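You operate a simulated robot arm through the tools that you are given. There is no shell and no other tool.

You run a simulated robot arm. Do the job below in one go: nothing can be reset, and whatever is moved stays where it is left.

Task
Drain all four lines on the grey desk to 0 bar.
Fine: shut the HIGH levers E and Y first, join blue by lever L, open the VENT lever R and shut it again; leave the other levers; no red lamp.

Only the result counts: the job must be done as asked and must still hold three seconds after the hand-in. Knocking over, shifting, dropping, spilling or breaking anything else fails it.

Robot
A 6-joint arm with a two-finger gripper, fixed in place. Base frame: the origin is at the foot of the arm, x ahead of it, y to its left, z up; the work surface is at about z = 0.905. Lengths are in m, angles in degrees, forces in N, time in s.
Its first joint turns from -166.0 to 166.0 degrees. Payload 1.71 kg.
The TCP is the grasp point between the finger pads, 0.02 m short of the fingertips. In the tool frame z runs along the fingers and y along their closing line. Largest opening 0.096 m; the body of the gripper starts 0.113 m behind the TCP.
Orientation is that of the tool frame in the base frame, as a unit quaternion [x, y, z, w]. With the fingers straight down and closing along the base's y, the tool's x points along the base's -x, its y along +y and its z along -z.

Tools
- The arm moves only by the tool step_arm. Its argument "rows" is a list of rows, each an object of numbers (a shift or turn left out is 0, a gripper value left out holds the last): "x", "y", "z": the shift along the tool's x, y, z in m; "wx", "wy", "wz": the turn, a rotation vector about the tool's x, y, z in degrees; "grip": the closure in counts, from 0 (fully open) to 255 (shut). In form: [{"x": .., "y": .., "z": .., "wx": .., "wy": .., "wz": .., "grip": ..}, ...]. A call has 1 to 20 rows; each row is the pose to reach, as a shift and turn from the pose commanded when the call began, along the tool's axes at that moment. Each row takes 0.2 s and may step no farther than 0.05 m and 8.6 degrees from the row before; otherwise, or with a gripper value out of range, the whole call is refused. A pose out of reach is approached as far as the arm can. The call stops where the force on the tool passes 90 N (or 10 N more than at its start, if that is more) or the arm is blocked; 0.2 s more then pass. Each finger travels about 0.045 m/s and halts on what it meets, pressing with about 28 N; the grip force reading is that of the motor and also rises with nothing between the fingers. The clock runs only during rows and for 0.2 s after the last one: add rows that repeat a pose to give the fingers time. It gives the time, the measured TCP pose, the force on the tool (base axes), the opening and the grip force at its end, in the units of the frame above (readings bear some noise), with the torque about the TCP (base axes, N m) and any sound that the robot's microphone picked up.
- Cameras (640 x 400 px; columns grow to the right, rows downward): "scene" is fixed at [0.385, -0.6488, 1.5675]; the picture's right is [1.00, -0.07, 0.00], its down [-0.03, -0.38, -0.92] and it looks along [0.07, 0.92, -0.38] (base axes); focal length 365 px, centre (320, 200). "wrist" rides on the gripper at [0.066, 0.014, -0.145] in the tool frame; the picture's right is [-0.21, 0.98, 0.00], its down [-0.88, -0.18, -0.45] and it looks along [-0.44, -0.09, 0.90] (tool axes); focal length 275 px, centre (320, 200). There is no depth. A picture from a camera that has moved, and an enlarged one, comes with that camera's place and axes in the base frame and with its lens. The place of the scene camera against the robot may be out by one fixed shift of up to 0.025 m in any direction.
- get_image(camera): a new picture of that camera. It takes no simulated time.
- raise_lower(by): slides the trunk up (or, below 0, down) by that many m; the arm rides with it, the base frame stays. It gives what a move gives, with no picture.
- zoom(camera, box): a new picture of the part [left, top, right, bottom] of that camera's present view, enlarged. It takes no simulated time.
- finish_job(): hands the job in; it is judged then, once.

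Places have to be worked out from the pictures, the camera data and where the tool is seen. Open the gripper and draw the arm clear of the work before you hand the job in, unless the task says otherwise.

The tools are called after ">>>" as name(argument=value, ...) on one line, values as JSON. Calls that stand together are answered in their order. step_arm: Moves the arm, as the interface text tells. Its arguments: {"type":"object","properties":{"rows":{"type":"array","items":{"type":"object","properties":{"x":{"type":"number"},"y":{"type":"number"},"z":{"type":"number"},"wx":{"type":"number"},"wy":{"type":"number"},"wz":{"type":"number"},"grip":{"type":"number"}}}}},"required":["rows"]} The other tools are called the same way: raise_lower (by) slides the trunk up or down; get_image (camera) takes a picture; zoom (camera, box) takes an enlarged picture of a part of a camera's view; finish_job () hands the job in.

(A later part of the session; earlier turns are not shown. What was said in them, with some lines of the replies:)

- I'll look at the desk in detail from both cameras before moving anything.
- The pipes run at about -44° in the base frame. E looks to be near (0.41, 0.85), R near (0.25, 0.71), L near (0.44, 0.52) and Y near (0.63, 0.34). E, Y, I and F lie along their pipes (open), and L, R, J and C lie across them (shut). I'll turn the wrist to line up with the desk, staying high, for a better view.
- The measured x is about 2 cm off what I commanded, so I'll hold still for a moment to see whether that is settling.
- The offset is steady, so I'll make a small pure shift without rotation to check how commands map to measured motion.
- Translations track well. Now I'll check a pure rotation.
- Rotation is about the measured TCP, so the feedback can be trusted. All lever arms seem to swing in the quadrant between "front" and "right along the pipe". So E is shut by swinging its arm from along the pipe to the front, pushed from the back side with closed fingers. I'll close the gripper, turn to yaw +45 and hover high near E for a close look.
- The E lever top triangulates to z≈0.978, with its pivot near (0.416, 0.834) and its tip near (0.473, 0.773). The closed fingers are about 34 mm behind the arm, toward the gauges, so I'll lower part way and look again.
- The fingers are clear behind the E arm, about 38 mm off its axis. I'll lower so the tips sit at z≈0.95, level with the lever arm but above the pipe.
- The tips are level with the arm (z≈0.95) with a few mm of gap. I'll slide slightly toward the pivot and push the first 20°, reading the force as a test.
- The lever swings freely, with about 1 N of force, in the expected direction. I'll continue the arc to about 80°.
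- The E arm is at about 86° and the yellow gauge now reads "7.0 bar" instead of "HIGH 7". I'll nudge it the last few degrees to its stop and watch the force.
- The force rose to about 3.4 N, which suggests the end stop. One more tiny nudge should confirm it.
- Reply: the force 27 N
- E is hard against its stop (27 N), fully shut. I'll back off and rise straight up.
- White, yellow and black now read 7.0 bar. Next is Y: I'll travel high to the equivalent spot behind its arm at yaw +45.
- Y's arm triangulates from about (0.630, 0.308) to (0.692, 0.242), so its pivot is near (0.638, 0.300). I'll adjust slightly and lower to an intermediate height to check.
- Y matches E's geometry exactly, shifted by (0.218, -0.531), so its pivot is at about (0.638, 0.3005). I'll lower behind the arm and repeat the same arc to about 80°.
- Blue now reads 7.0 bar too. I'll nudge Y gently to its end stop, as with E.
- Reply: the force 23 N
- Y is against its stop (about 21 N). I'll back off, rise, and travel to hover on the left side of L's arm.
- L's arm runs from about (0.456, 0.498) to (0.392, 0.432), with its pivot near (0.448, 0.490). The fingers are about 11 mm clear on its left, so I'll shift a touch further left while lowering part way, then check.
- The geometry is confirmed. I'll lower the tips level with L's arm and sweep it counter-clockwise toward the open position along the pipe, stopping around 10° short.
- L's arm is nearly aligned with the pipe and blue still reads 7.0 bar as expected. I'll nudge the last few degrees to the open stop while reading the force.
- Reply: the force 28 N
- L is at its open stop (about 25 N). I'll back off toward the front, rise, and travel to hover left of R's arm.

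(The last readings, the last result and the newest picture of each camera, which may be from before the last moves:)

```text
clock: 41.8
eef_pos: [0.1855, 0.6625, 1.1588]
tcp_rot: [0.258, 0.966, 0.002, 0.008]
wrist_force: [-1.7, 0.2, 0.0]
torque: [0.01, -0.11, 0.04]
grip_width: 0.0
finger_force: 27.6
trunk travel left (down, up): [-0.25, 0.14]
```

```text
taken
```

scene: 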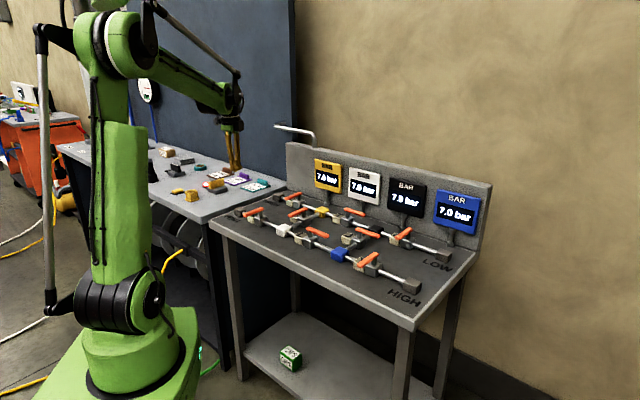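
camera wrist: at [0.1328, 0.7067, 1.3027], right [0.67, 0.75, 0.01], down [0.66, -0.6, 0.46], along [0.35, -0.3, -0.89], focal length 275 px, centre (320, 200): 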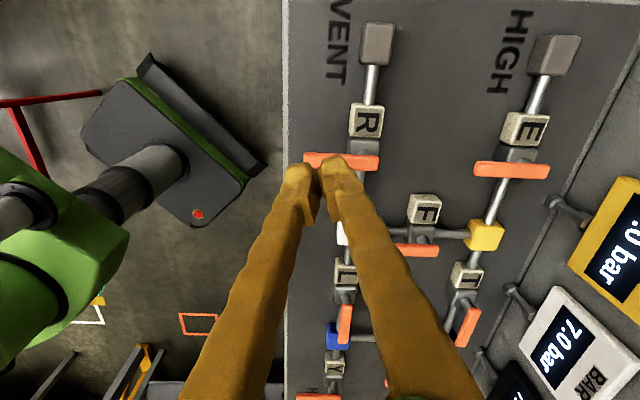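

R's arm runs from about (0.272, 0.688) to (0.205, 0.621), pivot near (0.264, 0.680). I'll shift about 12 mm toward the pivot while lowering to an intermediate height, then check.

>>> step_arm(rows=[{"x": -0.0029, "y": 0.0052, "z": 0.035}, {"x": -0.0058, "y": 0.0104, "z": 0.075}, {"x": -0.0058, "y": 0.0104, "z": 0.115}, {"x": -0.0058, "y": 0.0104, "z": 0.129}, {"x": -0.0058, "y": 0.0104, "z": 0.129}])

>>> get_image(camera="wrist")

>>> zoom(camera="scene", box=[190, 140, 340, 250])

```text
clock: 43.0
eef_pos: [0.196, 0.6697, 1.0314]
tcp_rot: [0.259, 0.966, 0.003, 0.009]
wrist_force: [-0.5, 0.0, 0.3]
torque: [0.0, 0.02, 0.03]
grip_width: 0.0001
finger_force: 27.9
trunk travel left (down, up): [-0.25, 0.14]
```

```text
taken
camera wrist: at [0.1431, 0.7141, 1.1759], right [0.67, 0.75, 0.01], down [0.66, -0.6, 0.46], along [0.35, -0.3, -0.89], focal length 275 px, centre (320, 200)
```

wrist: 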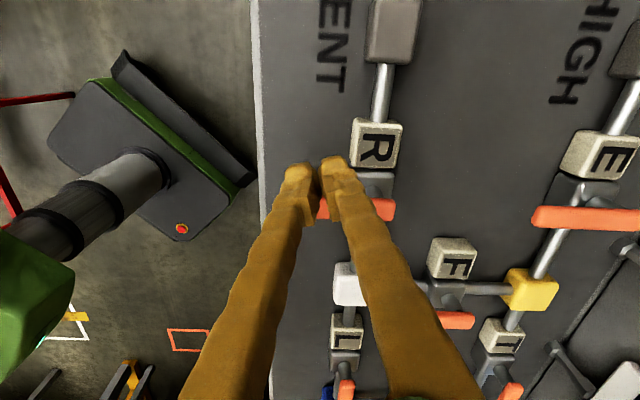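

```text
3.64 times, centred on (265, 195) of scene
camera zoom: at [0.385, -0.6488, 1.5675], right [1.0, -0.07, 0.0], down [-0.03, -0.38, -0.92], along [0.07, 0.92, -0.38], focal length 1327 px, centre (520, 218)
```

zoom: 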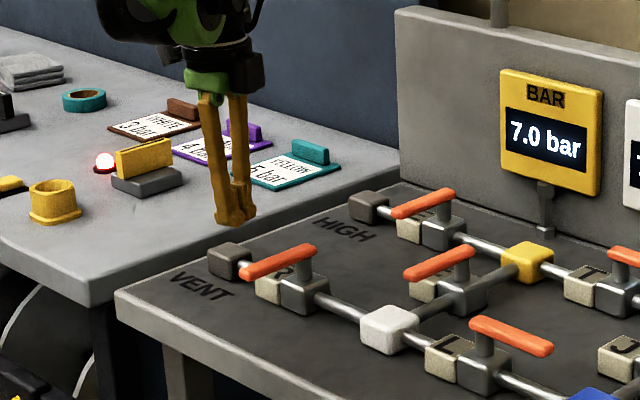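

There is a red glow on the neighbouring table. I'll look closely to see whether it is something that was lit all along and check the gauges before opening the vent.

>>> zoom(camera="scene", box=[180, 150, 260, 210])

>>> zoom(camera="scene", box=[290, 140, 490, 270])

>>> zoom(camera="scene", box=[60, 100, 300, 260])

```text
6.67 times, centred on (220, 180) of scene
camera zoom: at [0.385, -0.6488, 1.5675], right [1.0, -0.07, 0.0], down [-0.03, -0.38, -0.92], along [0.07, 0.92, -0.38], focal length 2432 px, centre (987, 333)
```

zoom: 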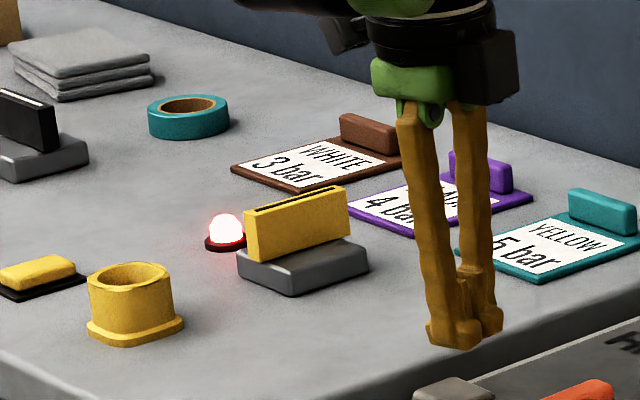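

```text
3.08 times, centred on (390, 205) of scene
camera zoom: at [0.385, -0.6488, 1.5675], right [1.0, -0.07, 0.0], down [-0.03, -0.38, -0.92], along [0.07, 0.92, -0.38], focal length 1122 px, centre (105, 185)
```

zoom: 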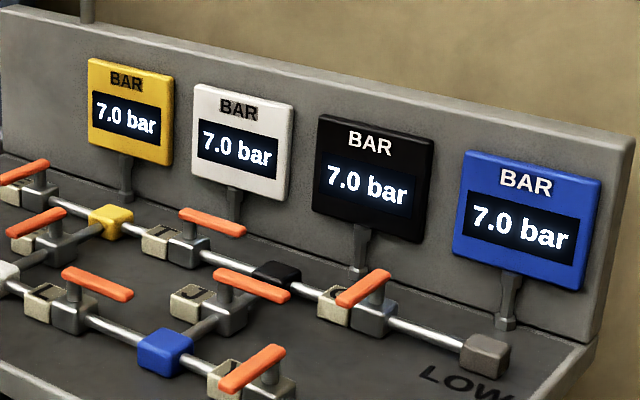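

```text
2.50 times, centred on (180, 180) of scene
camera zoom: at [0.385, -0.6488, 1.5675], right [1.0, -0.07, 0.0], down [-0.03, -0.38, -0.92], along [0.07, 0.92, -0.38], focal length 912 px, centre (670, 250)
```

zoom: 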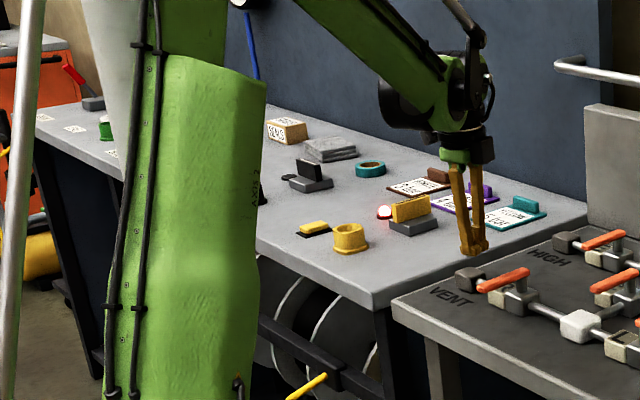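

The red lamp beside the yellow slot block on the neighbouring table was already lit in my first zoom at clock 0. It lies about 1.2 m out, beyond reach, and isn't part of this desk. All four gauges read 7.0 bar with both HIGH sources shut, so I'll lower beside R's arm and sweep it toward open.

>>> step_arm(rows=[{"z": 0.03}, {"z": 0.061}, {"z": 0.061}, {"x": -0.009, "y": -0.0016, "z": 0.061}, {"x": -0.0171, "y": -0.0032, "z": 0.061}, {"x": -0.0212, "y": -0.006, "z": 0.061, "wz": -3}, {"x": -0.0252, "y": -0.0086, "z": 0.061, "wz": -6}, {"x": -0.0298, "y": -0.0107, "z": 0.061, "wz": -9}, {"x": -0.0344, "y": -0.0127, "z": 0.061, "wz": -12.5}, {"x": -0.0392, "y": -0.0138, "z": 0.061, "wz": -16}, {"x": -0.0439, "y": -0.0149, "z": 0.061, "wz": -19}, {"x": -0.0489, "y": -0.0153, "z": 0.061, "wz": -22.5}, {"x": -0.0538, "y": -0.0157, "z": 0.061, "wz": -26}, {"x": -0.0587, "y": -0.0151, "z": 0.061, "wz": -29}, {"x": -0.0636, "y": -0.0145, "z": 0.061, "wz": -32.5}, {"x": -0.073, "y": -0.0118, "z": 0.061, "wz": -39}, {"x": -0.082, "y": -0.0074, "z": 0.061, "wz": -45.5}, {"x": -0.0899, "y": -0.0016, "z": 0.061, "wz": -52}, {"x": -0.0899, "y": -0.0016, "z": 0.061, "wz": -52}])

>>> get_image(camera="wrist")

>>> zoom(camera="scene", box=[190, 140, 490, 320])

```text
clock: 47.0
eef_pos: [0.2831, 0.6241, 0.971]
tcp_rot: [-0.192, 0.981, -0.001, 0.007]
wrist_force: [0.1, 0.1, -0.3]
torque: [0.03, 0.01, -0.03]
grip_width: 0.0
finger_force: 27.5
trunk travel left (down, up): [-0.25, 0.14]
```

```text
taken
camera wrist: at [0.2149, 0.6104, 1.1148], right [-0.18, 0.98, 0.0], down [0.88, 0.16, 0.46], along [0.45, 0.08, -0.89], focal length 275 px, centre (320, 200)
```

wrist: 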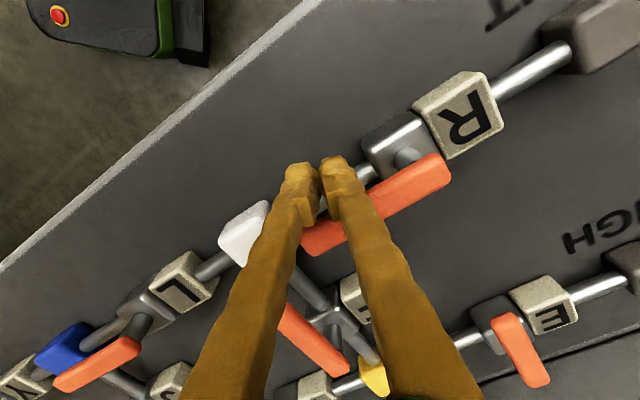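

```text
2.13 times, centred on (340, 230) of scene
camera zoom: at [0.385, -0.6488, 1.5675], right [1.0, -0.07, 0.0], down [-0.03, -0.38, -0.92], along [0.07, 0.92, -0.38], focal length 778 px, centre (277, 136)
```

zoom: 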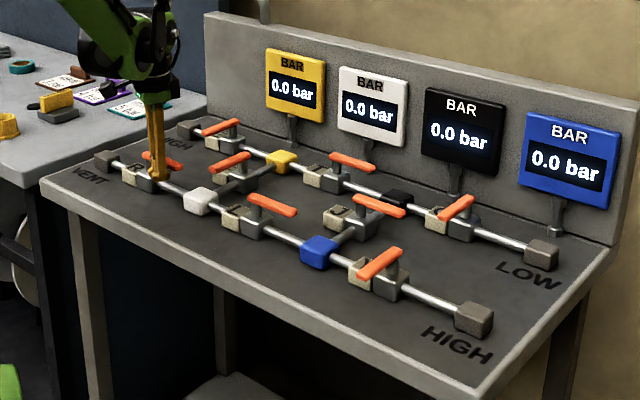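

All four gauges read 0.0 bar. I'll check the neighbouring lamp and nudge R to its full-open stop so it counts as properly opened.

>>> step_arm(rows=[{"x": -0.0023, "y": 0.001}, {"x": -0.0046, "y": 0.0019}, {"x": -0.0069, "y": 0.0029}, {"x": -0.0069, "y": 0.0029}])

>>> zoom(camera="scene", box=[180, 150, 300, 240])

>>> get_image(camera="wrist")

>>> zoom(camera="scene", box=[300, 150, 490, 240])

```text
clock: 48.0
eef_pos: [0.2836, 0.6249, 0.9717]
tcp_rot: [-0.191, 0.982, -0.001, 0.007]
wrist_force: [-28.1, -65.6, -29.9]
torque: [-0.16, -0.19, 0.55]
grip_width: 0.0
finger_force: 27.9
trunk travel left (down, up): [-0.25, 0.14]
```

```text
4.44 times, centred on (240, 195) of scene
camera zoom: at [0.385, -0.6488, 1.5675], right [1.0, -0.07, 0.0], down [-0.03, -0.38, -0.92], along [0.07, 0.92, -0.38], focal length 1621 px, centre (676, 222)
```

zoom: 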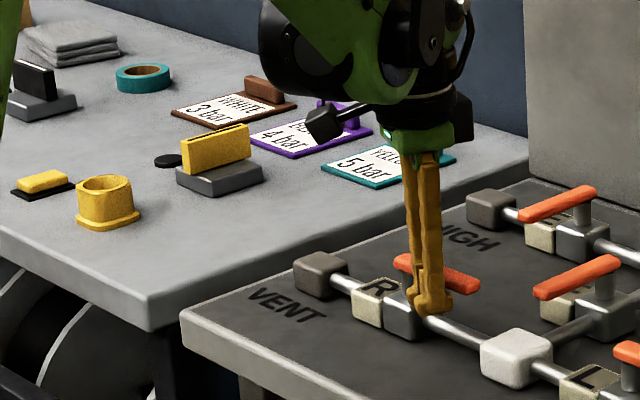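

```text
taken
camera wrist: at [0.2154, 0.6128, 1.1158], right [-0.18, 0.98, 0.0], down [0.88, 0.16, 0.46], along [0.45, 0.08, -0.89], focal length 275 px, centre (320, 200)
```

wrist: 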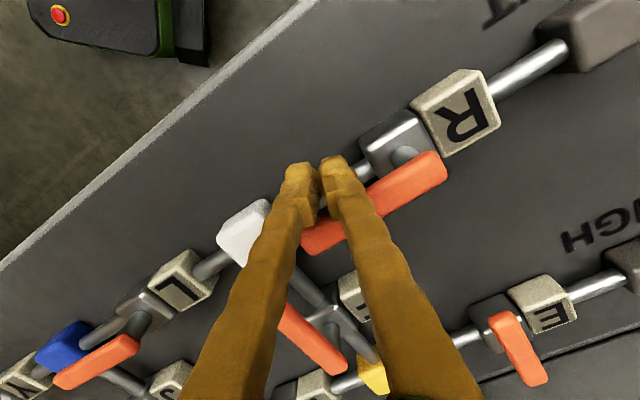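

```text
3.37 times, centred on (395, 195) of scene
camera zoom: at [0.385, -0.6488, 1.5675], right [1.0, -0.07, 0.0], down [-0.03, -0.38, -0.92], along [0.07, 0.92, -0.38], focal length 1229 px, centre (67, 217)
```

zoom: 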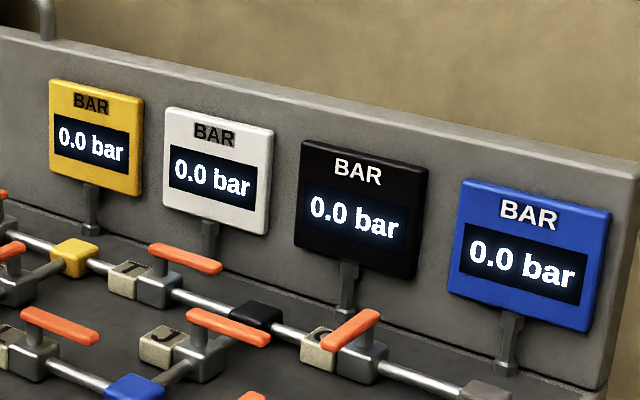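

R was already at its stop (the force jumped to 77 N), so I'll release at once. The gauges show 0.0 bar and the neighbouring red lamp is now dark. I'll back off, rise over R's arm and move behind it to shut it again.

>>> step_arm(rows=[{"x": 0.012, "y": -0.005}, {"x": 0.0255, "y": -0.0107}, {"x": 0.0255, "y": -0.0107, "z": -0.03}, {"x": 0.0255, "y": -0.0107, "z": -0.06}, {"x": 0.0255, "y": -0.0107, "z": -0.09}, {"x": 0.0255, "y": -0.0107, "z": -0.09}, {"x": -0.0006, "y": -0.0014, "z": -0.09, "wz": -7.6}, {"x": -0.0267, "y": 0.008, "z": -0.09, "wz": -15.3}, {"x": -0.0528, "y": 0.0173, "z": -0.09, "wz": -23}, {"x": -0.0528, "y": 0.0173, "z": -0.09, "wz": -23}, {"x": -0.0528, "y": 0.0173, "z": -0.09, "wz": -23}])

>>> get_image(camera="wrist")

>>> zoom(camera="scene", box=[180, 140, 330, 250])

>>> zoom(camera="scene", box=[290, 140, 490, 300])

```text
clock: 50.4
eef_pos: [0.3283, 0.663, 1.062]
tcp_rot: [-0.383, 0.924, -0.002, 0.007]
wrist_force: [0.6, -0.1, 0.3]
torque: [0.03, 0.0, -0.01]
grip_width: 0.0
finger_force: 28.3
trunk travel left (down, up): [-0.25, 0.14]
```

```text
taken
camera wrist: at [0.27, 0.6268, 1.2065], right [-0.55, 0.84, -0.01], down [0.74, 0.49, 0.46], along [0.38, 0.24, -0.89], focal length 275 px, centre (320, 200)
```

wrist: 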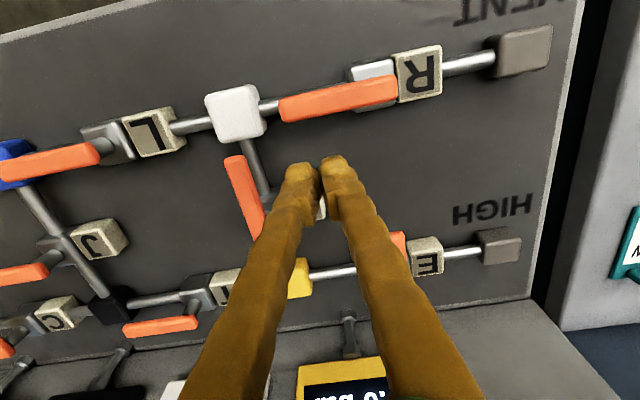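

```text
3.64 times, centred on (255, 195) of scene
camera zoom: at [0.385, -0.6488, 1.5675], right [1.0, -0.07, 0.0], down [-0.03, -0.38, -0.92], along [0.07, 0.92, -0.38], focal length 1327 px, centre (556, 218)
```

zoom: 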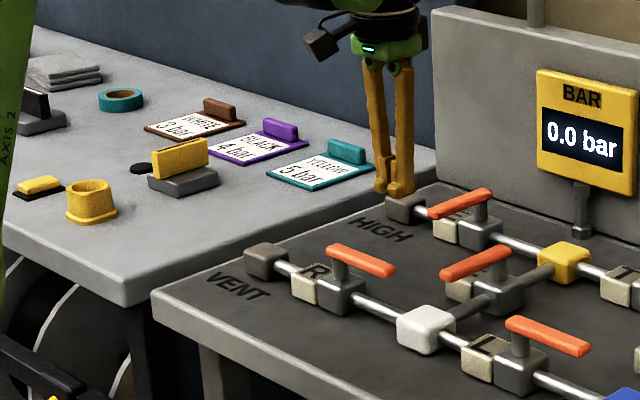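

```text
2.50 times, centred on (390, 220) of scene
camera zoom: at [0.385, -0.6488, 1.5675], right [1.0, -0.07, 0.0], down [-0.03, -0.38, -0.92], along [0.07, 0.92, -0.38], focal length 912 px, centre (145, 150)
```

zoom: 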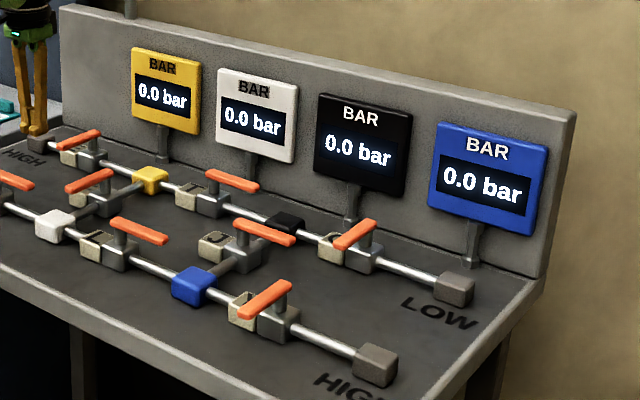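

R's arm is fully along the pipe and all gauges read 0.0 bar. The fingers are behind the arm in the same relative spot used for E and Y. I'll lower and repeat that arc to shut R, to about 85°.

>>> step_arm(rows=[{"z": 0.045}, {"z": 0.085}, {"z": 0.092}, {"z": 0.092}, {"x": 0.008, "y": 0.0006, "z": 0.092}, {"x": 0.0144, "y": 0.0012, "z": 0.092}, {"x": 0.0198, "y": -0.0002, "z": 0.092, "wz": 2.5}, {"x": 0.0252, "y": -0.0016, "z": 0.092, "wz": 5}, {"x": 0.0298, "y": -0.0023, "z": 0.092, "wz": 7.5}, {"x": 0.0344, "y": -0.003, "z": 0.092, "wz": 10}, {"x": 0.0395, "y": -0.0028, "z": 0.092, "wz": 13.5}, {"x": 0.0446, "y": -0.0025, "z": 0.092, "wz": 17}, {"x": 0.0495, "y": -0.0015, "z": 0.092, "wz": 20.5}, {"x": 0.0544, "y": -0.0004, "z": 0.092, "wz": 24}, {"x": 0.0591, "y": 0.0016, "z": 0.092, "wz": 27.5}, {"x": 0.0638, "y": 0.0036, "z": 0.092, "wz": 31}, {"x": 0.0725, "y": 0.0092, "z": 0.092, "wz": 38}, {"x": 0.0803, "y": 0.0167, "z": 0.092, "wz": 45}, {"x": 0.0865, "y": 0.025, "z": 0.092, "wz": 52}, {"x": 0.0865, "y": 0.025, "z": 0.092, "wz": 52}])

>>> get_image(camera="wrist")

>>> zoom(camera="scene", box=[180, 140, 330, 250])

```text
clock: 54.6
eef_pos: [0.249, 0.6206, 0.9681]
tcp_rot: [0.063, 0.998, 0.0, 0.007]
wrist_force: [-0.6, 0.1, -0.2]
torque: [0.05, -0.03, -0.03]
grip_width: 0.0002
finger_force: 28.3
trunk travel left (down, up): [-0.25, 0.14]
```

```text
taken
camera wrist: at [0.1847, 0.6424, 1.1123], right [0.32, 0.95, 0.01], down [0.84, -0.29, 0.46], along [0.43, -0.14, -0.89], focal length 275 px, centre (320, 200)
```

wrist: 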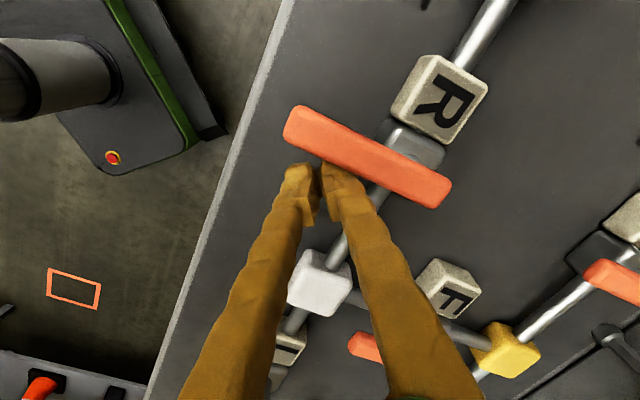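

```text
3.64 times, centred on (255, 195) of scene
camera zoom: at [0.385, -0.6488, 1.5675], right [1.0, -0.07, 0.0], down [-0.03, -0.38, -0.92], along [0.07, 0.92, -0.38], focal length 1327 px, centre (556, 218)
```

zoom: 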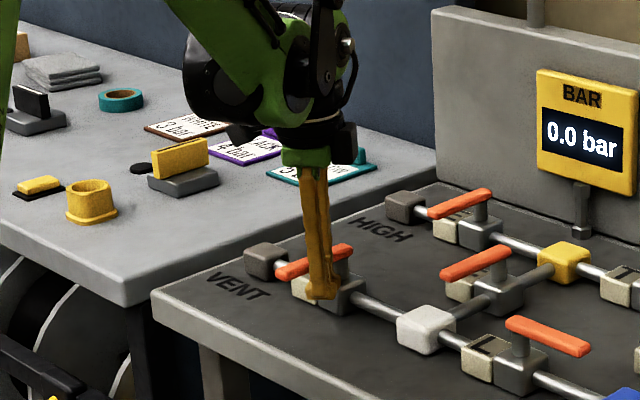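

R is nearly fully shut. I'll nudge the last few degrees to its stop in small steps, reading the force.

>>> step_arm(rows=[{"x": 0.0012, "y": 0.0009}, {"x": 0.0024, "y": 0.0018}, {"x": 0.0032, "y": 0.0025}, {"x": 0.0032, "y": 0.0025}])

>>> get_image(camera="wrist")

```text
clock: 55.6
eef_pos: [0.2481, 0.6225, 0.9681]
tcp_rot: [0.061, 0.998, 0.001, 0.007]
wrist_force: [6.9, -12.8, -3.8]
torque: [0.04, 0.03, -0.06]
grip_width: 0.0002
finger_force: 28.0
trunk travel left (down, up): [-0.25, 0.14]
```

```text
taken
camera wrist: at [0.1828, 0.6444, 1.1125], right [0.32, 0.95, 0.0], down [0.84, -0.29, 0.46], along [0.43, -0.14, -0.89], focal length 275 px, centre (320, 200)
```

wrist: 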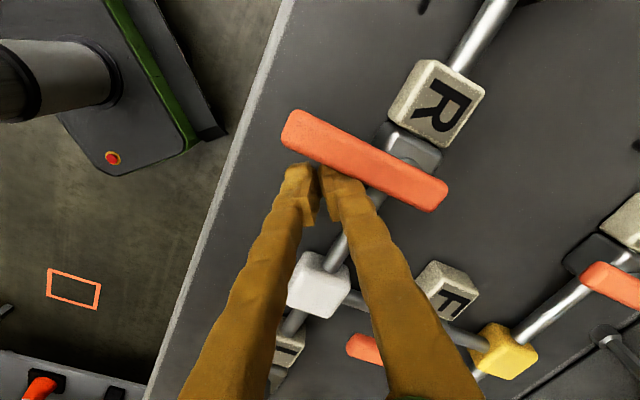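

R is at its shut stop (about 14 N). I'll back off, rise high, draw the arm back over open space and open the gripper.

>>> step_arm(rows=[{"x": -0.006, "y": -0.0047}, {"x": -0.0142, "y": -0.011}, {"x": -0.0142, "y": -0.011, "z": -0.04}, {"x": -0.0142, "y": -0.011, "z": -0.085}, {"x": -0.0142, "y": -0.011, "z": -0.13}, {"x": -0.0142, "y": -0.011, "z": -0.175}, {"x": -0.0142, "y": -0.011, "z": -0.22}, {"x": -0.0142, "y": -0.011, "z": -0.265}, {"x": -0.0142, "y": -0.011, "z": -0.31}, {"x": -0.0142, "y": -0.05, "z": -0.31, "grip": 0}, {"x": -0.0142, "y": -0.09, "z": -0.31, "grip": 0}, {"x": -0.0142, "y": -0.13, "z": -0.31, "grip": 0}, {"x": -0.0142, "y": -0.17, "z": -0.31, "grip": 0}, {"x": -0.0142, "y": -0.2, "z": -0.31, "grip": 0}, {"x": -0.0142, "y": -0.2, "z": -0.31, "grip": 0}, {"x": -0.0142, "y": -0.2, "z": -0.31, "grip": 0}])

>>> get_image(camera="scene")

>>> get_image(camera="wrist")

>>> zoom(camera="scene", box=[200, 140, 490, 320])

>>> zoom(camera="scene", box=[180, 140, 330, 250])

```text
clock: 59.0
eef_pos: [0.2331, 0.422, 1.2765]
tcp_rot: [0.061, 0.998, 0.001, 0.008]
wrist_force: [0.5, 0.0, -0.5]
torque: [-0.07, 0.02, 0.0]
grip_width: 0.0961
finger_force: 0.0
trunk travel left (down, up): [-0.25, 0.14]
```

```text
taken
```

scene: 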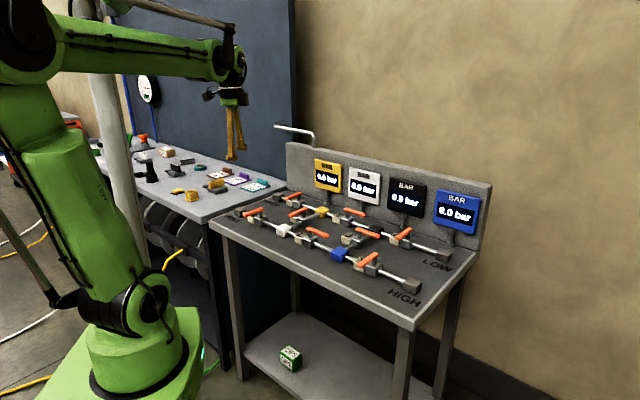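

```text
taken
camera wrist: at [0.1672, 0.443, 1.4209], right [0.32, 0.95, 0.01], down [0.84, -0.29, 0.46], along [0.43, -0.14, -0.89], focal length 275 px, centre (320, 200)
```

wrist: 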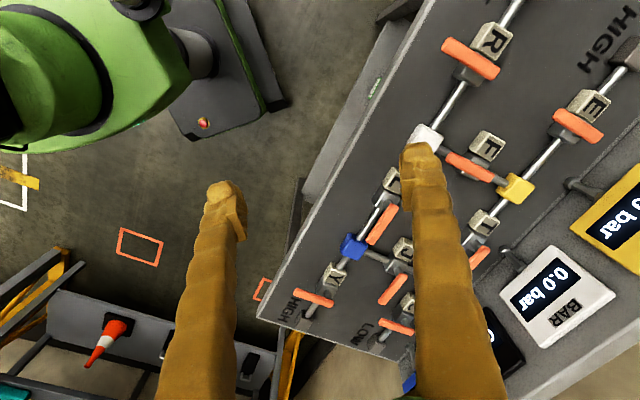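

```text
2.21 times, centred on (345, 230) of scene
camera zoom: at [0.385, -0.6488, 1.5675], right [1.0, -0.07, 0.0], down [-0.03, -0.38, -0.92], along [0.07, 0.92, -0.38], focal length 805 px, centre (265, 134)
```

zoom: 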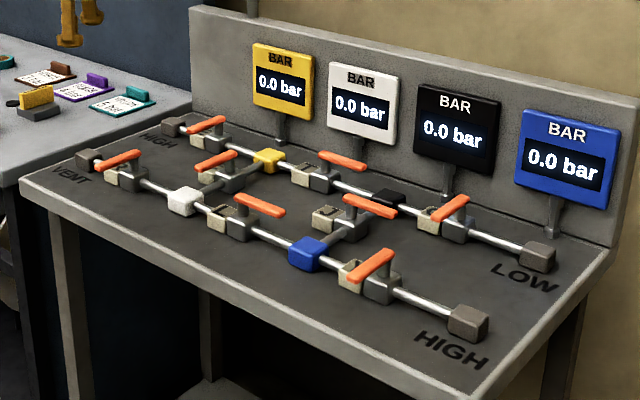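

```text
3.64 times, centred on (255, 195) of scene
camera zoom: at [0.385, -0.6488, 1.5675], right [1.0, -0.07, 0.0], down [-0.03, -0.38, -0.92], along [0.07, 0.92, -0.38], focal length 1327 px, centre (556, 218)
```

zoom: 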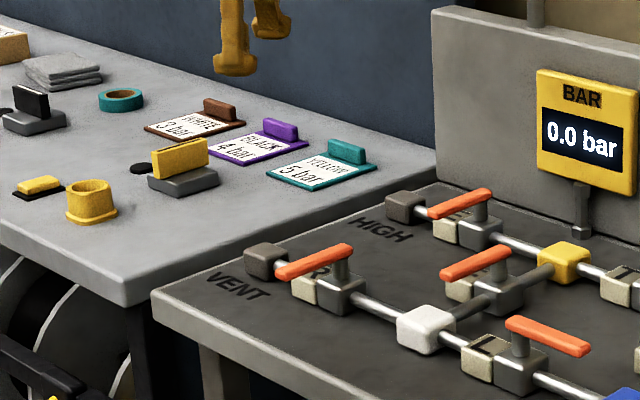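

All four gauges read 0.0 bar and the red lamp is dark. E, Y and R lie across their pipes (shut), L lies along its pipe (open), and F, I, J and C are as they were. The arm is clear with the gripper open, so I'm handing in the job.

>>> finish_job()

```text
The job is handed in.
```

All four lines on the grey desk are drained: the yellow, white, black and blue gauges each read 0.0 bar, and the job is handed in.

- **Order:** I shut E, then Y, opened L to join blue, and opened R. Once all four gauges read 0.0 bar, I shut R again. Each of these levers was pushed to its end stop.
- **Other levers:** F and I (its label sometimes reads as T) were left open, and J and C shut. I didn't touch any of them.
- **Force on R:** R was already fully open when I pushed it once more, and the force reached about 77 N. It shut normally afterwards and nothing looked moved.
- **Red lamp:** None lit on the grey desk. One on the neighbouring table, out of reach, was lit from the start and went dark once the lines were vented. I don't know whether it is connected to this desk.

The arm is clear of the desk with the gripper open.
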